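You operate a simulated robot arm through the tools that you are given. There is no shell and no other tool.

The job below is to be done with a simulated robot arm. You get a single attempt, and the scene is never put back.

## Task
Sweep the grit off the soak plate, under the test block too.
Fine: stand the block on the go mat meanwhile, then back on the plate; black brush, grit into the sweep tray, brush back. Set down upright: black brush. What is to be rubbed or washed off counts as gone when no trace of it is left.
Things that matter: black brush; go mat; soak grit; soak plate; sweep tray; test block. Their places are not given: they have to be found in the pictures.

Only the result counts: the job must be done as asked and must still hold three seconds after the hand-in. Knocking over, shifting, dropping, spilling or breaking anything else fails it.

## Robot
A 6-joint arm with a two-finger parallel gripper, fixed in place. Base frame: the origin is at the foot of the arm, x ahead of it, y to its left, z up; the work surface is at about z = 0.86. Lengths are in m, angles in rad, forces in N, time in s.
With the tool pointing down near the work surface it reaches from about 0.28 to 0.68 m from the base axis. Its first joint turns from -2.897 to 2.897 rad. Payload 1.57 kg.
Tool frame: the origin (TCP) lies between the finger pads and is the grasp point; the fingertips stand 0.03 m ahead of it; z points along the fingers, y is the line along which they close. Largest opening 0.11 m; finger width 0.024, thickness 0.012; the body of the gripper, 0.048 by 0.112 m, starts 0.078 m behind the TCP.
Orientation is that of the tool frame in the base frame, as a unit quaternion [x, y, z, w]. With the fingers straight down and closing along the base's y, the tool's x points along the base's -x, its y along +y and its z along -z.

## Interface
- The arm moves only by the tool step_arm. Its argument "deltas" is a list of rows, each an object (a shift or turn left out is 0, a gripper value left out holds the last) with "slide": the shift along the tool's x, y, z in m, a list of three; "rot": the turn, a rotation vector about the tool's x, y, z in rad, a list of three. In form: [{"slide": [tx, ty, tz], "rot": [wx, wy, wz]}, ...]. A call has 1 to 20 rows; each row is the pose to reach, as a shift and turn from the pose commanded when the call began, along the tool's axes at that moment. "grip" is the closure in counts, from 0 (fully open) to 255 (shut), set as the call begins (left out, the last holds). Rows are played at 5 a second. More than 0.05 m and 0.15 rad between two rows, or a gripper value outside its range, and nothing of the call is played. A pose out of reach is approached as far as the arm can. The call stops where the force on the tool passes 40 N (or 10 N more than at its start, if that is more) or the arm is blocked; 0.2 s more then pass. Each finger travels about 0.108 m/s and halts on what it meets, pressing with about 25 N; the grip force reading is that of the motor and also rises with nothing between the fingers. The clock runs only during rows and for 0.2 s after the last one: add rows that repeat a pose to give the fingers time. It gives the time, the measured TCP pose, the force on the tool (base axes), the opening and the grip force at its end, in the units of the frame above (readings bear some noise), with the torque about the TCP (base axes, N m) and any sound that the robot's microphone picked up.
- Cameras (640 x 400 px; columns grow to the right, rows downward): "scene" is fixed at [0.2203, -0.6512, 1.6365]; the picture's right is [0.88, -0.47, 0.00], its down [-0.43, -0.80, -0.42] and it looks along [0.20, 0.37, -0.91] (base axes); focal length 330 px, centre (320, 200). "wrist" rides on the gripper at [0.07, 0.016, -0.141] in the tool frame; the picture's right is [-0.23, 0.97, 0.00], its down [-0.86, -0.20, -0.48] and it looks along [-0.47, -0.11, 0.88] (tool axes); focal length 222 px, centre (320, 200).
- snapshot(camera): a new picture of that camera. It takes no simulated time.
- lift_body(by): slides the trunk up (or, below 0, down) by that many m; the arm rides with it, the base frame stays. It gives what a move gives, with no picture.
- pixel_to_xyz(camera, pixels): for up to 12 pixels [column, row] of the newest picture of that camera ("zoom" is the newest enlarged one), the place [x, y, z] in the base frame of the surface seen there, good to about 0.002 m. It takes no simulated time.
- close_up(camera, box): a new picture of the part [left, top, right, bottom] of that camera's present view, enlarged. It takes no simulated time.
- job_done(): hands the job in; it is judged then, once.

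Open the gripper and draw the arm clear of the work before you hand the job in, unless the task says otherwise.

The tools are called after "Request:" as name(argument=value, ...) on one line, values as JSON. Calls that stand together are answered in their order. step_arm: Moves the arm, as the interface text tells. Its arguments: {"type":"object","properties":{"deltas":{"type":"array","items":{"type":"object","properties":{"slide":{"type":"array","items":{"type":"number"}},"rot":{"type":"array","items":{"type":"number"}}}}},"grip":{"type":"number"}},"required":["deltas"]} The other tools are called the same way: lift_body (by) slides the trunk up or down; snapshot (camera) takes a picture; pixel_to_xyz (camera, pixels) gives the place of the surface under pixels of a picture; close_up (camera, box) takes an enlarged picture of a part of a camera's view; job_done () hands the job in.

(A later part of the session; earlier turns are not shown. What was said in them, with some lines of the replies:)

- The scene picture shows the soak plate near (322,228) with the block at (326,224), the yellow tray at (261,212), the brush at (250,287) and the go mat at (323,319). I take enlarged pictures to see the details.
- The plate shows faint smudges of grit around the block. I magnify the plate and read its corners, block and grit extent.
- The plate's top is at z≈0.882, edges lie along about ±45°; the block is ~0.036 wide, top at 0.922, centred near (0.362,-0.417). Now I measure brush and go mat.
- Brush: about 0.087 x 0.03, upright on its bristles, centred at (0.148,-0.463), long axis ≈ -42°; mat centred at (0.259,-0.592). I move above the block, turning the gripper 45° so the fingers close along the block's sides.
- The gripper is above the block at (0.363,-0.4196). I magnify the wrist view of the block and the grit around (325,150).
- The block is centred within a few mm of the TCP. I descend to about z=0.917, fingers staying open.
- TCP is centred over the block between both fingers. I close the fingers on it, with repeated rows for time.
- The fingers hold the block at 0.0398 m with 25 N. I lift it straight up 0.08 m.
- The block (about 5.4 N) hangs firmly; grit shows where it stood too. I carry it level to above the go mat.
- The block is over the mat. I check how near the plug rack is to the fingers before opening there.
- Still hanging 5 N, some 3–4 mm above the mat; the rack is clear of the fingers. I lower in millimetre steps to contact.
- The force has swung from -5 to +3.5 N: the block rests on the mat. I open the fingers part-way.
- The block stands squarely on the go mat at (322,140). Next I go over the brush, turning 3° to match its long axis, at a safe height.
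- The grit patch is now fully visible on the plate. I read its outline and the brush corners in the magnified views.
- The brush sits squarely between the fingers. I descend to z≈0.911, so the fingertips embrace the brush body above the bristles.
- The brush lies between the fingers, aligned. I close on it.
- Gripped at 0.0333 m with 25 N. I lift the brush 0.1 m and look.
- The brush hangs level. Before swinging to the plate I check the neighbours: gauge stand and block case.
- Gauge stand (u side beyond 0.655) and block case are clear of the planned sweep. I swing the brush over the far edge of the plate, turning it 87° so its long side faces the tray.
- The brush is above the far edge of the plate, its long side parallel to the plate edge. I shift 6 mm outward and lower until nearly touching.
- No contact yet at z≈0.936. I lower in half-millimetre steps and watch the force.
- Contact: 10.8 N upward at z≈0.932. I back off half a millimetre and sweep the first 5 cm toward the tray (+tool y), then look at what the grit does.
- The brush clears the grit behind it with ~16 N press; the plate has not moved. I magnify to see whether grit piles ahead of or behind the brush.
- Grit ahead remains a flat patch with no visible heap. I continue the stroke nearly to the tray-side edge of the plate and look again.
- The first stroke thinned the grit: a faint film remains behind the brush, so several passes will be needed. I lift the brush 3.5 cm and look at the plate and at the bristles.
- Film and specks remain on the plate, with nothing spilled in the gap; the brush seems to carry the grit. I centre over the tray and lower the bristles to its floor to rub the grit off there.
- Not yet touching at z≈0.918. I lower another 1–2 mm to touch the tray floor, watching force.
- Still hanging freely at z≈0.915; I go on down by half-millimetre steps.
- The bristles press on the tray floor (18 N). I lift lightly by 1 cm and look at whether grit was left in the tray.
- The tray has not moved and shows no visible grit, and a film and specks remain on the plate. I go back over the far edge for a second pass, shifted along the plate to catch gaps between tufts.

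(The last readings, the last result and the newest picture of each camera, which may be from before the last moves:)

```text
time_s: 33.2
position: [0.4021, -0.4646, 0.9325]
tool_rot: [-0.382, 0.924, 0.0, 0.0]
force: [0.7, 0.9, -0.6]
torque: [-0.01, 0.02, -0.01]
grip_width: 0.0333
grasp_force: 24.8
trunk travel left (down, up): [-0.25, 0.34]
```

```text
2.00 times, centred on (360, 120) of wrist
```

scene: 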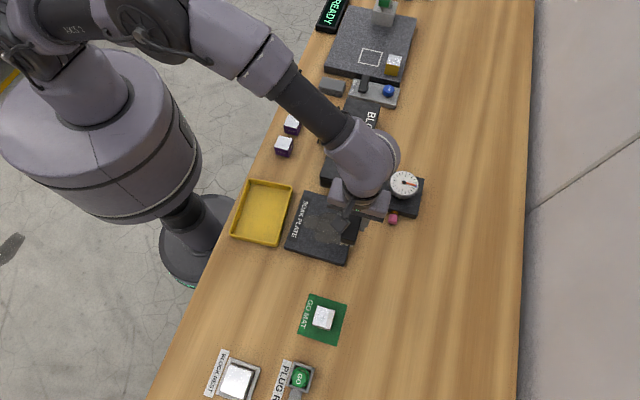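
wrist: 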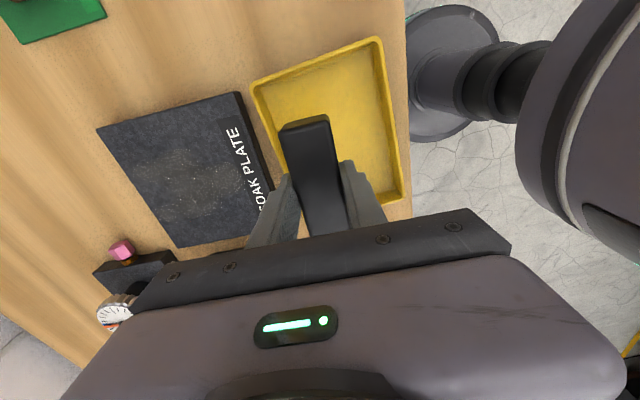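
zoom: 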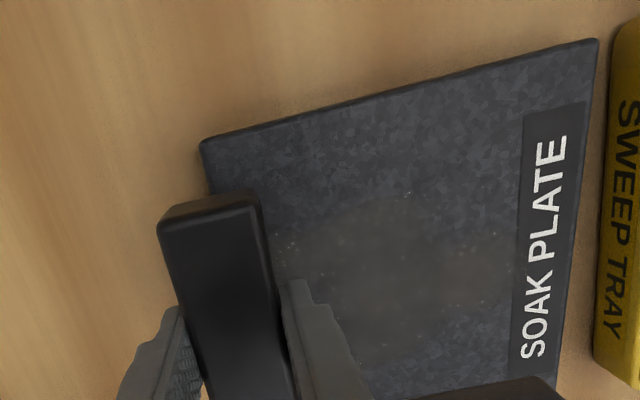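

No contact yet at 0.9325. I lower 1.5 mm and make the second stroke toward the tray, with small side-to-side wiggles to cover gaps.

Request:
step_arm(deltas=[{"slide": [0, 0, 0.0015]}, {"slide": [0.004, 0.008, 0.0015]}, {"slide": [-0.004, 0.016, 0.0014]}, {"slide": [0.004, 0.024, 0.0013]}, {"slide": [-0.004, 0.032, 0.0012]}, {"slide": [0.004, 0.04, 0.0011]}, {"slide": [-0.004, 0.048, 0.001]}, {"slide": [0.004, 0.056, 0.001]}, {"slide": [-0.004, 0.064, 0.001]}, {"slide": [0.004, 0.072, 0.001]}, {"slide": [-0.004, 0.08, 0.001]}, {"slide": [0.004, 0.088, 0.001]}, {"slide": [-0.004, 0.096, 0.001]}, {"slide": [0.004, 0.104, 0.001]}, {"slide": [0, 0.112, 0.001]}, {"slide": [0, 0.12, 0.001]}])

Request:
close_up(camera="wrist", box=[160, 50, 480, 250])

Request:
close_up(camera="scene", box=[220, 160, 380, 260])

```text
time_s: 36.6
position: [0.3162, -0.3808, 0.9335]
tool_rot: [-0.382, 0.924, 0.0, -0.001]
force: [0.8, 0.0, -0.6]
torque: [0.02, -0.01, 0.0]
grip_width: 0.0333
grasp_force: 25.3
trunk travel left (down, up): [-0.25, 0.34]
```

```text
2.00 times, centred on (320, 150) of wrist
```

zoom: 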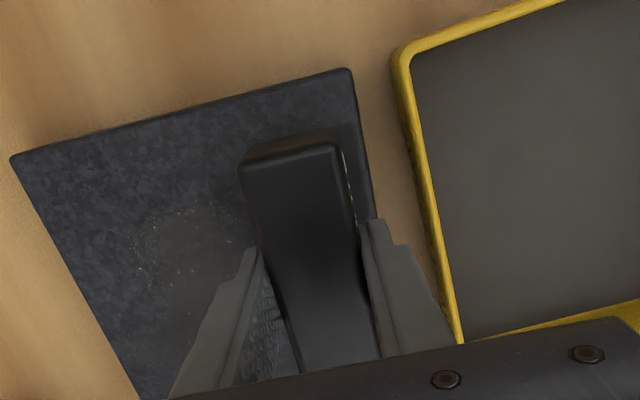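

```text
4.00 times, centred on (300, 210) of scene
```

zoom: 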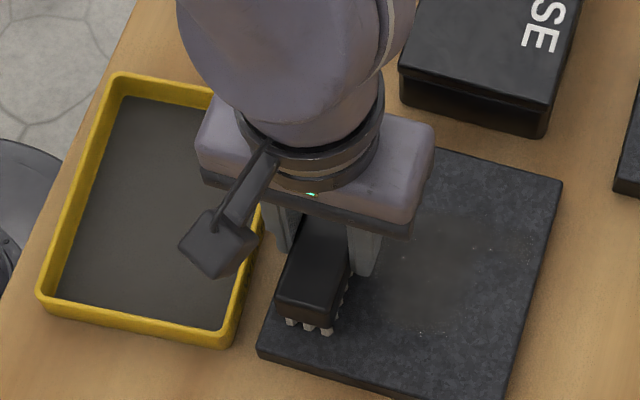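

The tray floor has turned grey with grit, so the strokes do deliver grit into it; the plate film is thinner. I go back for a third stroke, shifted to v≈-0.02 and pressed a little firmer.

Request:
step_arm(deltas=[{"slide": [0, 0, -0.02]}, {"slide": [-0.012, -0.04, -0.02]}, {"slide": [-0.025, -0.08, -0.02]}, {"slide": [-0.025, -0.12, -0.02]}, {"slide": [-0.025, -0.12, -0.004]}, {"slide": [-0.025, -0.12, 0.0007]}, {"slide": [-0.025, -0.12, 0.0007]}])

Request:
close_up(camera="wrist", box=[240, 20, 480, 220])

```text
time_s: 38.2
position: [0.4209, -0.4469, 0.9332]
tool_rot: [-0.384, 0.924, 0.001, 0.0]
force: [0.3, 0.2, 2.1]
torque: [-0.07, 0.09, -0.03]
grip_width: 0.0332
grasp_force: 24.9
trunk travel left (down, up): [-0.25, 0.34]
```

```text
2.00 times, centred on (360, 120) of wrist
```

zoom: 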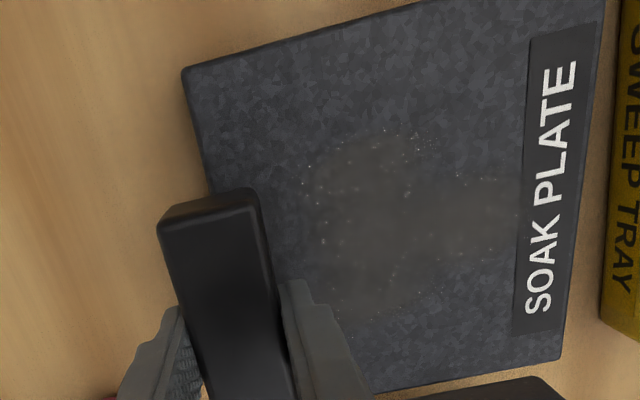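

Light contact (≈3 N). I make the third stroke, straight, pressing 0.4 mm deeper.

Request:
step_arm(deltas=[{"slide": [0, 0, 0.0005]}, {"slide": [0, 0.01, 0.0005]}, {"slide": [0, 0.02, 0.0004]}, {"slide": [0, 0.03, 0.0004]}, {"slide": [0, 0.04, 0.0004]}, {"slide": [0, 0.05, 0.0004]}, {"slide": [0, 0.06, 0.0004]}])

Request:
step_arm(deltas=[{"slide": [0, 0.01, 0]}, {"slide": [0, 0.02, 0]}, {"slide": [0, 0.03, 0]}, {"slide": [0, 0.04, 0]}, {"slide": [0, 0.05, 0]}, {"slide": [0, 0.06, 0]}])

Request:
close_up(camera="wrist", box=[160, 50, 480, 250])

Request:
close_up(camera="scene", box=[220, 160, 380, 260])

```text
time_s: 39.8
position: [0.375, -0.4037, 0.9319]
tool_rot: [-0.384, 0.923, 0.001, -0.001]
force: [1.0, -0.4, 9.0]
torque: [-0.1, -0.01, 0.07]
grip_width: 0.0332
grasp_force: 24.6
trunk travel left (down, up): [-0.25, 0.34]
```

```text
time_s: 41.2
position: [0.3341, -0.3617, 0.9322]
tool_rot: [-0.383, 0.924, 0.0, 0.0]
force: [0.3, -0.5, 8.5]
torque: [-0.02, 0.03, 0.04]
grip_width: 0.0333
grasp_force: 24.5
trunk travel left (down, up): [-0.25, 0.34]
```

```text
2.00 times, centred on (320, 150) of wrist
```

zoom: 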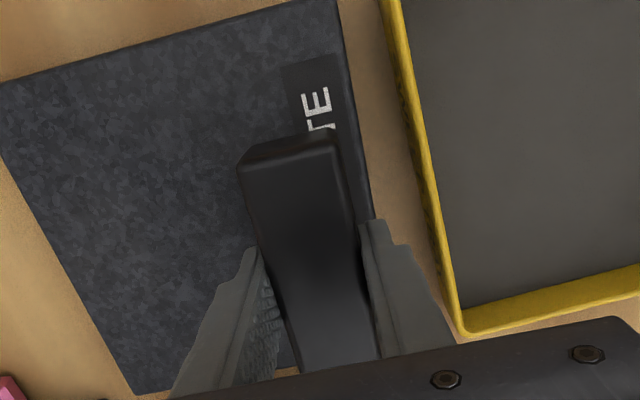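

```text
4.00 times, centred on (300, 210) of scene
```

zoom: 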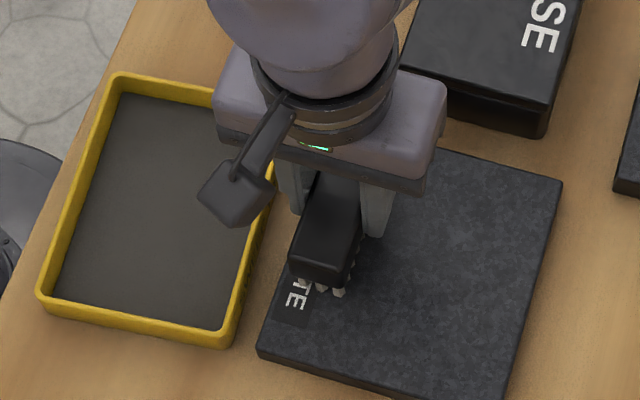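

The plate now looks clean. I lift the brush, move it aside over the tray and inspect the plate closely.

Request:
step_arm(deltas=[{"slide": [0, 0, -0.02]}, {"slide": [0, 0.0, -0.05]}, {"slide": [0, 0.04, -0.06]}, {"slide": [0, 0.08, -0.06]}, {"slide": [0, 0.1, -0.06]}, {"slide": [0, 0.1, -0.06]}])

Request:
close_up(camera="scene", box=[280, 188, 368, 243])

Request:
close_up(camera="scene", box=[280, 215, 368, 270])

Request:
close_up(camera="wrist", box=[80, 80, 280, 260])

```text
time_s: 42.6
position: [0.2627, -0.2924, 0.9903]
tool_rot: [-0.383, 0.924, 0.001, 0.0]
force: [0.0, -0.5, -1.0]
torque: [0.02, 0.0, -0.01]
grip_width: 0.0331
grasp_force: 24.6
trunk travel left (down, up): [-0.25, 0.34]
```

```text
7.27 times, centred on (324, 216) of scene
```

zoom: 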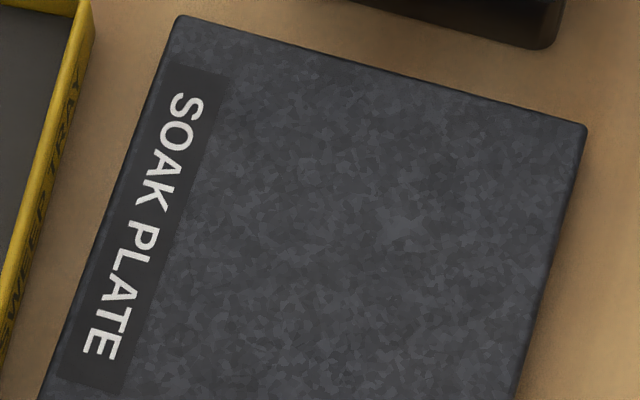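

```text
7.27 times, centred on (324, 242) of scene
```

zoom: 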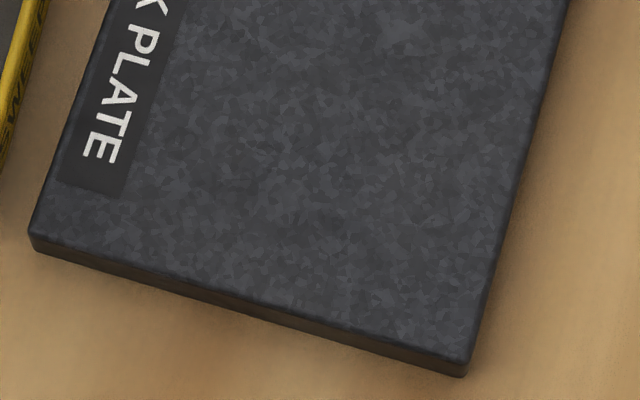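

```text
2.22 times, centred on (180, 170) of wrist
```

zoom: 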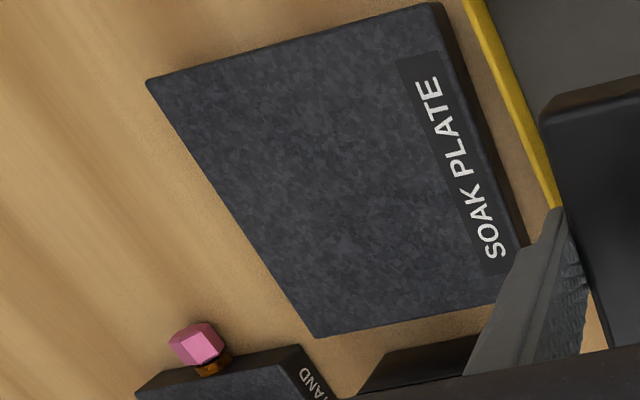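

The plate shows no trace of grit and has not shifted. For certainty, I do one more firm stroke over the -v part (v≈-0.05), which got the fewest contacts.

Request:
step_arm(deltas=[{"slide": [0.006, -0.044, 0]}, {"slide": [0.012, -0.088, 0]}, {"slide": [0.018, -0.132, 0]}, {"slide": [0.03, -0.176, 0]}, {"slide": [0.03, -0.22, 0.0]}, {"slide": [0.03, -0.22, 0.03]}, {"slide": [0.03, -0.22, 0.055]}, {"slide": [0.03, -0.22, 0.0595]}, {"slide": [0.03, -0.22, 0.0595]}])

Request:
step_arm(deltas=[{"slide": [0, 0, 0.0005]}, {"slide": [0, 0.01, 0.0005]}, {"slide": [0, 0.02, 0.0005]}, {"slide": [0, 0.03, 0.0005]}, {"slide": [0, 0.04, 0.0005]}, {"slide": [0, 0.05, 0.0005]}, {"slide": [0, 0.06, 0.0005]}])

Request:
step_arm(deltas=[{"slide": [0, 0.01, 0]}, {"slide": [0, 0.02, 0]}, {"slide": [0, 0.03, 0]}, {"slide": [0, 0.04, 0]}, {"slide": [0, 0.05, 0]}, {"slide": [0, 0.06, 0]}])

Request:
step_arm(deltas=[{"slide": [0, 0, -0.02]}, {"slide": [0, 0.0, -0.05]}, {"slide": [0, 0.04, -0.06]}, {"slide": [0, 0.08, -0.06]}, {"slide": [0, 0.1, -0.06]}, {"slide": [0, 0.1, -0.06]}])

Request:
close_up(camera="scene", box=[220, 160, 380, 260])

```text
time_s: 44.6
position: [0.3967, -0.4682, 0.9325]
tool_rot: [-0.382, 0.924, 0.0, -0.001]
force: [1.0, -0.1, -0.7]
torque: [0.02, -0.01, 0.04]
grip_width: 0.0333
grasp_force: 25.1
trunk travel left (down, up): [-0.25, 0.34]
```

```text
time_s: 46.2
position: [0.3569, -0.4262, 0.9331]
tool_rot: [-0.382, 0.924, 0.001, 0.0]
force: [0.7, -1.1, 7.2]
torque: [-0.04, 0.06, 0.09]
grip_width: 0.033
grasp_force: 24.9
trunk travel left (down, up): [-0.25, 0.34]
```

```text
time_s: 47.6
position: [0.3111, -0.3821, 0.9313]
tool_rot: [-0.382, 0.924, 0.002, -0.001]
force: [-1.1, 1.9, 3.1]
torque: [-0.06, 0.07, -0.06]
grip_width: 0.0331
grasp_force: 24.7
trunk travel left (down, up): [-0.25, 0.34]
```

```text
time_s: 49.0
position: [0.2418, -0.3119, 0.9938]
tool_rot: [-0.383, 0.924, -0.001, -0.001]
force: [0.3, -1.0, -0.1]
torque: [0.02, 0.0, -0.03]
grip_width: 0.0329
grasp_force: 24.9
trunk travel left (down, up): [-0.25, 0.34]
```

```text
4.00 times, centred on (300, 210) of scene
```

zoom: 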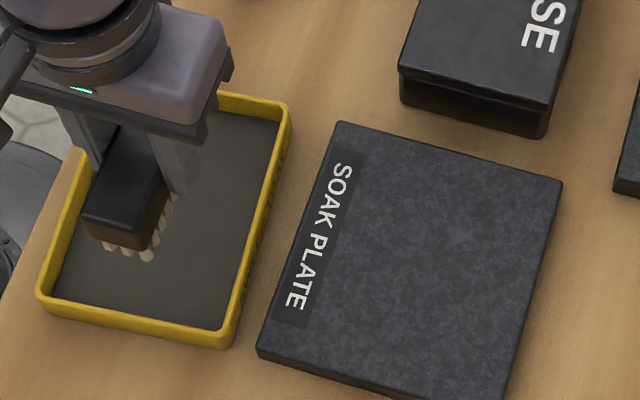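

Plate clean, tray in place with the grit. I now carry the brush back to its place, turning it back by 87°.

Request:
step_arm(deltas=[{"slide": [0.0157, -0.0037, -0.01], "rot": [0, 0, 0.138]}, {"slide": [0.0314, -0.0074, -0.01], "rot": [0, 0, 0.276]}, {"slide": [0.047, -0.0111, -0.01], "rot": [0, 0, 0.414]}, {"slide": [0.0627, -0.0148, -0.01], "rot": [0, 0, 0.552]}, {"slide": [0.0784, -0.0185, -0.01], "rot": [0, 0, 0.69]}, {"slide": [0.0941, -0.0222, -0.01], "rot": [0, 0, 0.828]}, {"slide": [0.1098, -0.0259, -0.01], "rot": [0, 0, 0.966]}, {"slide": [0.1255, -0.0296, -0.01], "rot": [0, 0, 1.104]}, {"slide": [0.1411, -0.0333, -0.01], "rot": [0, 0, 1.242]}, {"slide": [0.1568, -0.037, -0.01], "rot": [0, 0, 1.38]}, {"slide": [0.1725, -0.0407, -0.01], "rot": [0, 0, 1.518]}, {"slide": [0.1725, -0.0407, -0.01], "rot": [0, 0, 1.518]}])

Request:
snapshot(camera="wrist")

```text
time_s: 51.6
position: [0.1466, -0.4633, 1.0006]
tool_rot: [0.359, 0.933, 0.0, 0.0]
force: [0.9, 1.3, -0.3]
torque: [-0.01, -0.01, 0.03]
grip_width: 0.0331
grasp_force: 24.7
trunk travel left (down, up): [-0.25, 0.34]
```

```text
taken
```

wrist: 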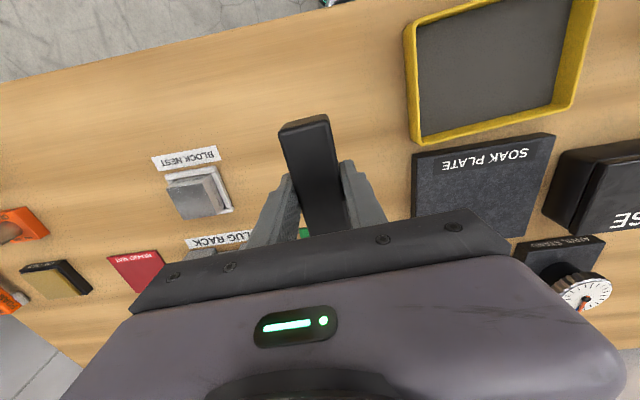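

The brush is over its old place with the same heading as when picked up. I lower it to 2 mm above the table height.

Request:
step_arm(deltas=[{"slide": [0, 0, 0.03]}, {"slide": [0, 0, 0.06]}, {"slide": [0, 0, 0.08]}, {"slide": [0, 0, 0.089]}, {"slide": [0, 0, 0.09]}, {"slide": [0, 0, 0.09]}])

Request:
step_arm(deltas=[{"slide": [0, 0, 0.0007]}, {"slide": [0, 0, 0.0012]}, {"slide": [0, 0, 0.0012]}])

```text
time_s: 53.0
position: [0.1458, -0.4619, 0.9126]
tool_rot: [0.358, 0.934, 0.0, 0.0]
force: [-0.2, 0.1, -0.4]
torque: [0.0, 0.02, 0.01]
grip_width: 0.0331
grasp_force: 24.9
trunk travel left (down, up): [-0.25, 0.34]
```

```text
time_s: 53.8
position: [0.1482, -0.4615, 0.9104]
tool_rot: [0.358, 0.934, -0.001, -0.001]
force: [-0.2, -0.2, 0.1]
torque: [-0.01, -0.02, 0.01]
grip_width: 0.0329
grasp_force: 25.5
trunk travel left (down, up): [-0.25, 0.34]
```

Just about touching (force back to 0). I lower half a millimetre more to confirm contact.

Request:
step_arm(deltas=[{"slide": [0, 0, 0.0005]}, {"slide": [0, 0, 0.001]}, {"slide": [0, 0, 0.001]}])

```text
time_s: 54.6
position: [0.148, -0.4637, 0.9104]
tool_rot: [0.357, 0.934, 0.0, -0.001]
force: [-2.9, 2.0, 7.6]
torque: [0.28, 0.33, 0.0]
grip_width: 0.0334
grasp_force: 25.0
trunk travel left (down, up): [-0.25, 0.34]
```

Contact at 7.6 N. I relax 0.5 mm and open the fingers; the brush will settle flat on its bristles.

Request:
step_arm(deltas=[{"slide": [0, 0, -0.0006]}, {"slide": [0, 0, -0.0006]}])

Request:
step_arm(deltas=[{"slide": [0, 0, 0]}, {"slide": [0, 0, 0]}, {"slide": [0, 0, 0]}, {"slide": [0, 0, 0]}], grip=100)

Request:
step_arm(deltas=[{"slide": [0, 0, -0.03]}, {"slide": [0, 0, -0.07]}, {"slide": [0, 0, -0.11]}, {"slide": [0, 0, -0.12]}, {"slide": [0, 0, -0.12]}])

Request:
snapshot(camera="wrist")

Request:
close_up(camera="scene", box=[200, 250, 360, 350])

```text
time_s: 55.2
position: [0.1489, -0.4642, 0.9103]
tool_rot: [0.358, 0.934, 0.0, 0.0]
force: [-1.9, -0.3, 3.6]
torque: [0.02, 0.08, 0.03]
grip_width: 0.0332
grasp_force: 24.7
trunk travel left (down, up): [-0.25, 0.34]
```

```text
time_s: 56.2
position: [0.1483, -0.4639, 0.9104]
tool_rot: [0.358, 0.934, -0.001, 0.0]
force: [0.1, 0.3, 0.1]
torque: [0.0, 0.03, -0.01]
grip_width: 0.067
grasp_force: 0.1
trunk travel left (down, up): [-0.25, 0.34]
```

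```text
time_s: 57.4
position: [0.1506, -0.4646, 1.0309]
tool_rot: [0.358, 0.934, 0.0, -0.001]
force: [-0.6, 0.2, 0.1]
torque: [0.0, -0.02, -0.01]
grip_width: 0.0669
grasp_force: 0.0
trunk travel left (down, up): [-0.25, 0.34]
```

```text
taken
```

wrist: 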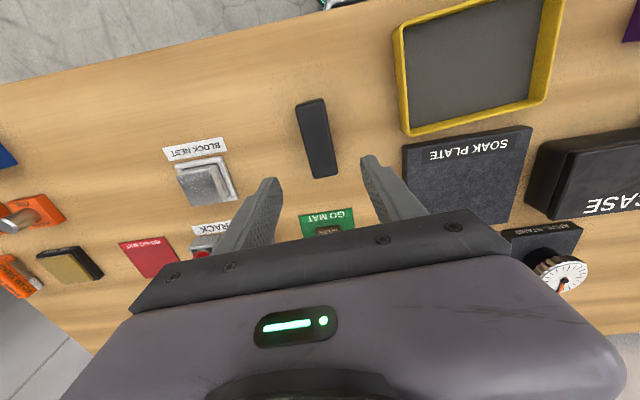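

```text
4.00 times, centred on (280, 300) of scene
```

zoom: 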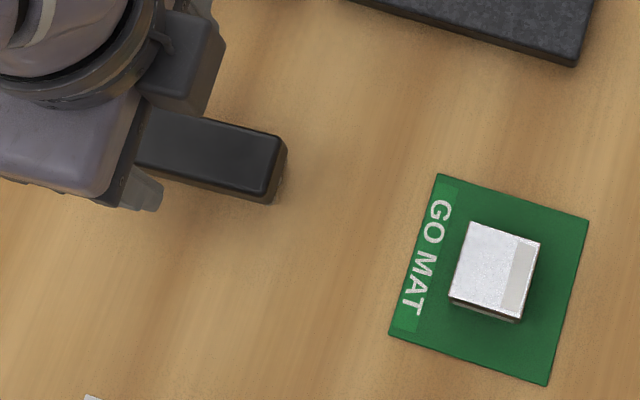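

The brush stands upright at its old place. I go back over the block on the go mat, turning to its 45° heading.

Request:
step_arm(deltas=[{"slide": [-0.0336, -0.0044, 0], "rot": [0, 0, 0.026]}, {"slide": [-0.0673, -0.0087, 0], "rot": [0, 0, 0.052]}, {"slide": [-0.1009, -0.0131, 0], "rot": [0, 0, 0.052]}, {"slide": [-0.1346, -0.0174, 0], "rot": [0, 0, 0.052]}, {"slide": [-0.1682, -0.0218, 0], "rot": [0, 0, 0.052]}, {"slide": [-0.1682, -0.0218, 0], "rot": [0, 0, 0.052]}], grip=80)

Request:
snapshot(camera="wrist")

```text
time_s: 58.8
position: [0.2587, -0.5926, 1.0281]
tool_rot: [0.382, 0.924, 0.0, 0.0]
force: [1.6, -0.2, -0.6]
torque: [0.02, 0.0, 0.01]
grip_width: 0.0758
grasp_force: 0.0
trunk travel left (down, up): [-0.25, 0.34]
```

```text
taken
```

wrist: 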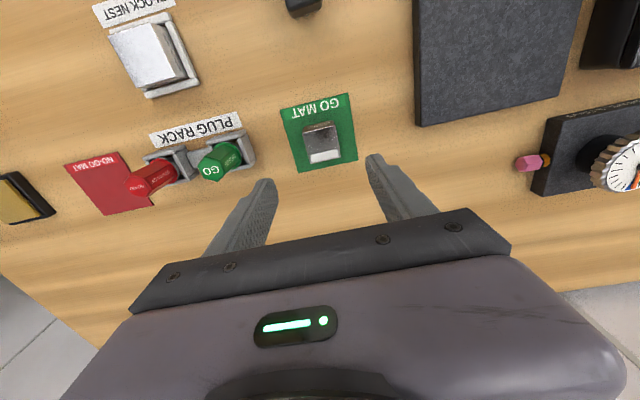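

The view matches the one after release. I descend to z≈0.898 and close on the block.

Request:
step_arm(deltas=[{"slide": [0, 0, 0.04]}, {"slide": [0, 0, 0.08]}, {"slide": [0, 0, 0.11]}, {"slide": [0, 0, 0.128]}, {"slide": [0, 0, 0.132]}, {"slide": [0, 0, 0.132]}])

Request:
step_arm(deltas=[{"slide": [0, 0, 0]}, {"slide": [0, 0, 0]}, {"slide": [0, 0, 0]}, {"slide": [0, 0, 0]}], grip=200)

Request:
step_arm(deltas=[{"slide": [0, 0, -0.01]}, {"slide": [0, 0, -0.04]}, {"slide": [0, 0, -0.07]}, {"slide": [0, 0, -0.1]}, {"slide": [0, 0, -0.1]}])

Request:
snapshot(camera="wrist")

```text
time_s: 60.2
position: [0.2605, -0.592, 0.8973]
tool_rot: [0.383, 0.924, 0.0, 0.0]
force: [0.4, -0.6, 0.4]
torque: [-0.02, 0.01, 0.0]
grip_width: 0.0754
grasp_force: 0.0
trunk travel left (down, up): [-0.25, 0.34]
```

```text
time_s: 61.2
position: [0.2607, -0.5933, 0.8983]
tool_rot: [0.382, 0.924, 0.0, 0.0]
force: [0.3, 0.1, -0.2]
torque: [-0.05, -0.02, 0.0]
grip_width: 0.0399
grasp_force: 24.8
trunk travel left (down, up): [-0.25, 0.34]
```

```text
time_s: 62.4
position: [0.2608, -0.5939, 0.9974]
tool_rot: [0.382, 0.924, 0.001, -0.001]
force: [0.1, -0.1, -5.1]
torque: [0.0, -0.01, 0.01]
grip_width: 0.0398
grasp_force: 24.9
trunk travel left (down, up): [-0.25, 0.34]
```

```text
taken
```

wrist: 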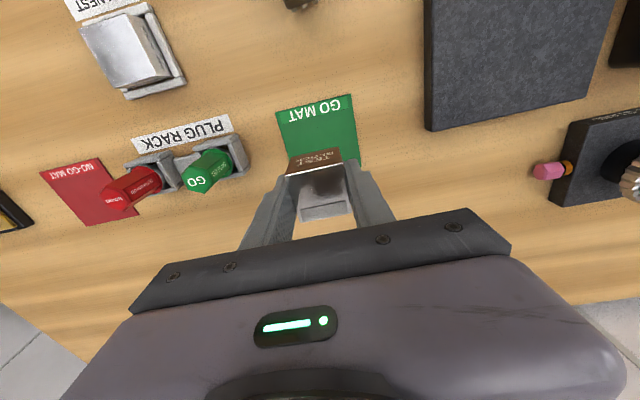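

The block is held at 5.1 N weight. I carry it back over the plate to its old place.

Request:
step_arm(deltas=[{"slide": [0.0086, 0.0328, 0]}, {"slide": [0.0173, 0.0656, 0]}, {"slide": [0.0259, 0.0984, 0]}, {"slide": [0.0345, 0.1313, 0]}, {"slide": [0.0432, 0.1641, 0]}, {"slide": [0.0518, 0.1969, 0]}, {"slide": [0.0518, 0.1969, 0]}, {"slide": [0.0518, 0.1969, 0.03]}, {"slide": [0.0518, 0.1969, 0.06]}, {"slide": [0.0518, 0.1969, 0.072]}, {"slide": [0.0518, 0.1969, 0.077]}, {"slide": [0.0518, 0.1969, 0.077]}])

Request:
snapshot(camera="wrist")

```text
time_s: 65.0
position: [0.3624, -0.4166, 0.9214]
tool_rot: [0.383, 0.924, 0.0, -0.001]
force: [-0.1, 0.6, -5.1]
torque: [0.0, 0.03, 0.02]
grip_width: 0.04
grasp_force: 25.1
trunk travel left (down, up): [-0.25, 0.34]
```

```text
taken
```

wrist: 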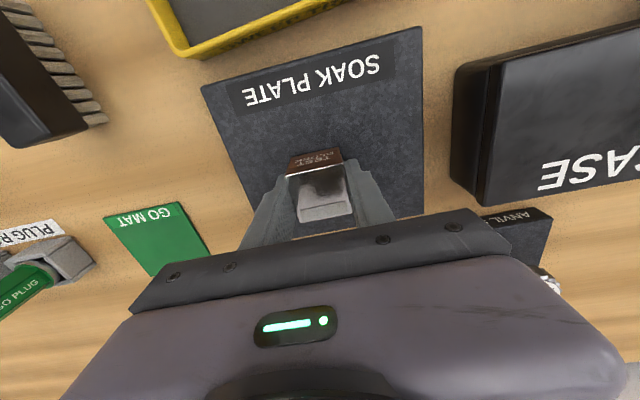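

The block is about 4 mm above the clean plate. I lower it in small steps until contact.

Request:
step_arm(deltas=[{"slide": [0, 0, 0.002]}, {"slide": [0, 0, 0.003]}, {"slide": [0, 0, 0.004]}, {"slide": [0, 0, 0.0045]}, {"slide": [0, 0, 0.0045]}])

```text
time_s: 66.2
position: [0.3622, -0.4169, 0.9174]
tool_rot: [0.383, 0.924, -0.001, 0.001]
force: [1.6, 1.5, 3.5]
torque: [0.21, 0.03, -0.02]
grip_width: 0.04
grasp_force: 24.7
trunk travel left (down, up): [-0.25, 0.34]
```

The block rests on the plate (+3.5 N). I open the fingers, rise straight up, and back off.

Request:
step_arm(deltas=[{"slide": [0, 0, 0]}, {"slide": [0, 0, 0]}, {"slide": [0, 0, 0]}, {"slide": [0, 0, 0]}], grip=80)

Request:
step_arm(deltas=[{"slide": [0, 0, -0.03]}, {"slide": [0, 0, -0.07]}, {"slide": [0, 0, -0.11]}, {"slide": [0, 0, -0.15]}, {"slide": [0, 0, -0.19]}, {"slide": [0.04, 0, -0.21]}, {"slide": [0.08, 0.0, -0.22]}, {"slide": [0.12, 0.03, -0.22]}, {"slide": [0.12, 0.07, -0.22]}, {"slide": [0.12, 0.1, -0.22]}, {"slide": [0.12, 0.1, -0.22]}], grip=0)

Request:
snapshot(camera="scene")

Request:
close_up(camera="scene", box=[220, 160, 380, 260])

Request:
close_up(camera="scene", box=[200, 250, 360, 350])

Request:
snapshot(camera="wrist")

```text
time_s: 67.2
position: [0.3614, -0.4172, 0.9174]
tool_rot: [0.382, 0.924, 0.0, 0.0]
force: [0.4, 0.1, -0.8]
torque: [-0.04, 0.0, 0.01]
grip_width: 0.0757
grasp_force: 0.1
trunk travel left (down, up): [-0.25, 0.34]
```

```text
time_s: 69.6
position: [0.3495, -0.2599, 1.1395]
tool_rot: [0.383, 0.924, 0.001, -0.001]
force: [0.1, -0.1, -0.1]
torque: [-0.04, 0.0, 0.01]
grip_width: 0.1103
grasp_force: 0.0
trunk travel left (down, up): [-0.25, 0.34]
```

```text
taken
```

scene: 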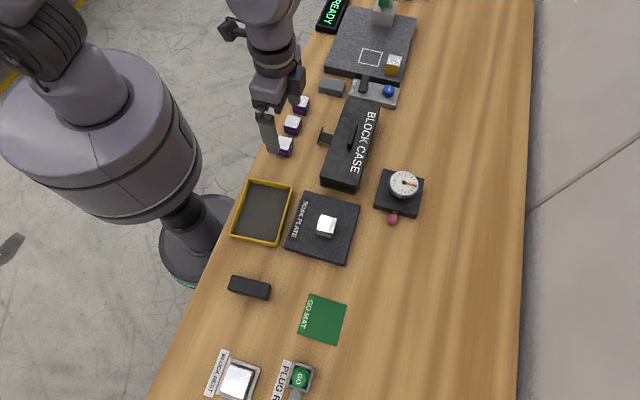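

```text
4.00 times, centred on (300, 210) of scene
```

zoom: 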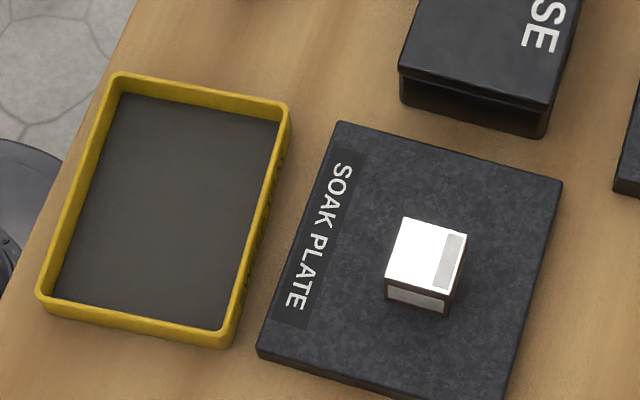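

```text
4.00 times, centred on (280, 300) of scene
```

zoom: 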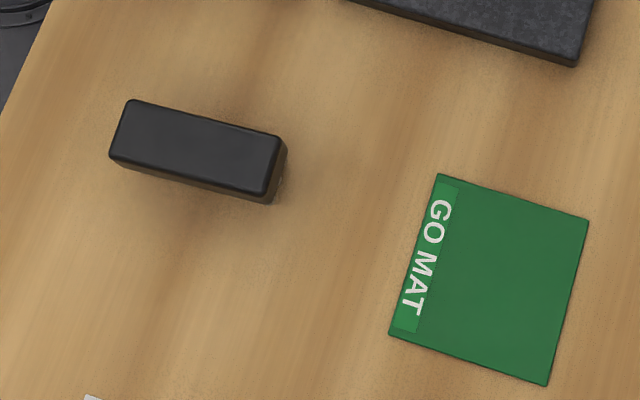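

```text
taken
```

wrist: 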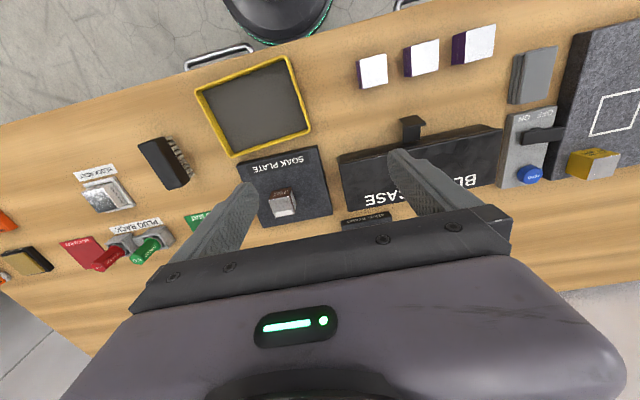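

The block stands at (326,226) on the plate, which shows no grit. The grit is in the tray, the brush is upright in its old place, and nothing else has moved. The gripper is open and clear, so I hand the job in.

Request:
job_done()

```text
The job is handed in.
```

The soak plate is swept clean, including where the test block stood, and the job is handed in. I don't have the judge's result.

- **Grit:** four brush strokes toward the tray took off every trace visible in the close-ups. The tray floor turned grey with grit, and none shows on the table between plate and tray.
- **Test block:** it stood on the go mat during the sweeping and is back on the plate at its old spot.
- **Black brush:** it is upright on its bristles, back in its original place.
- **Everything else:** the plate, tray and go mat have not shifted in the final pictures, and nothing else looks disturbed. The gripper is open and the arm is clear.
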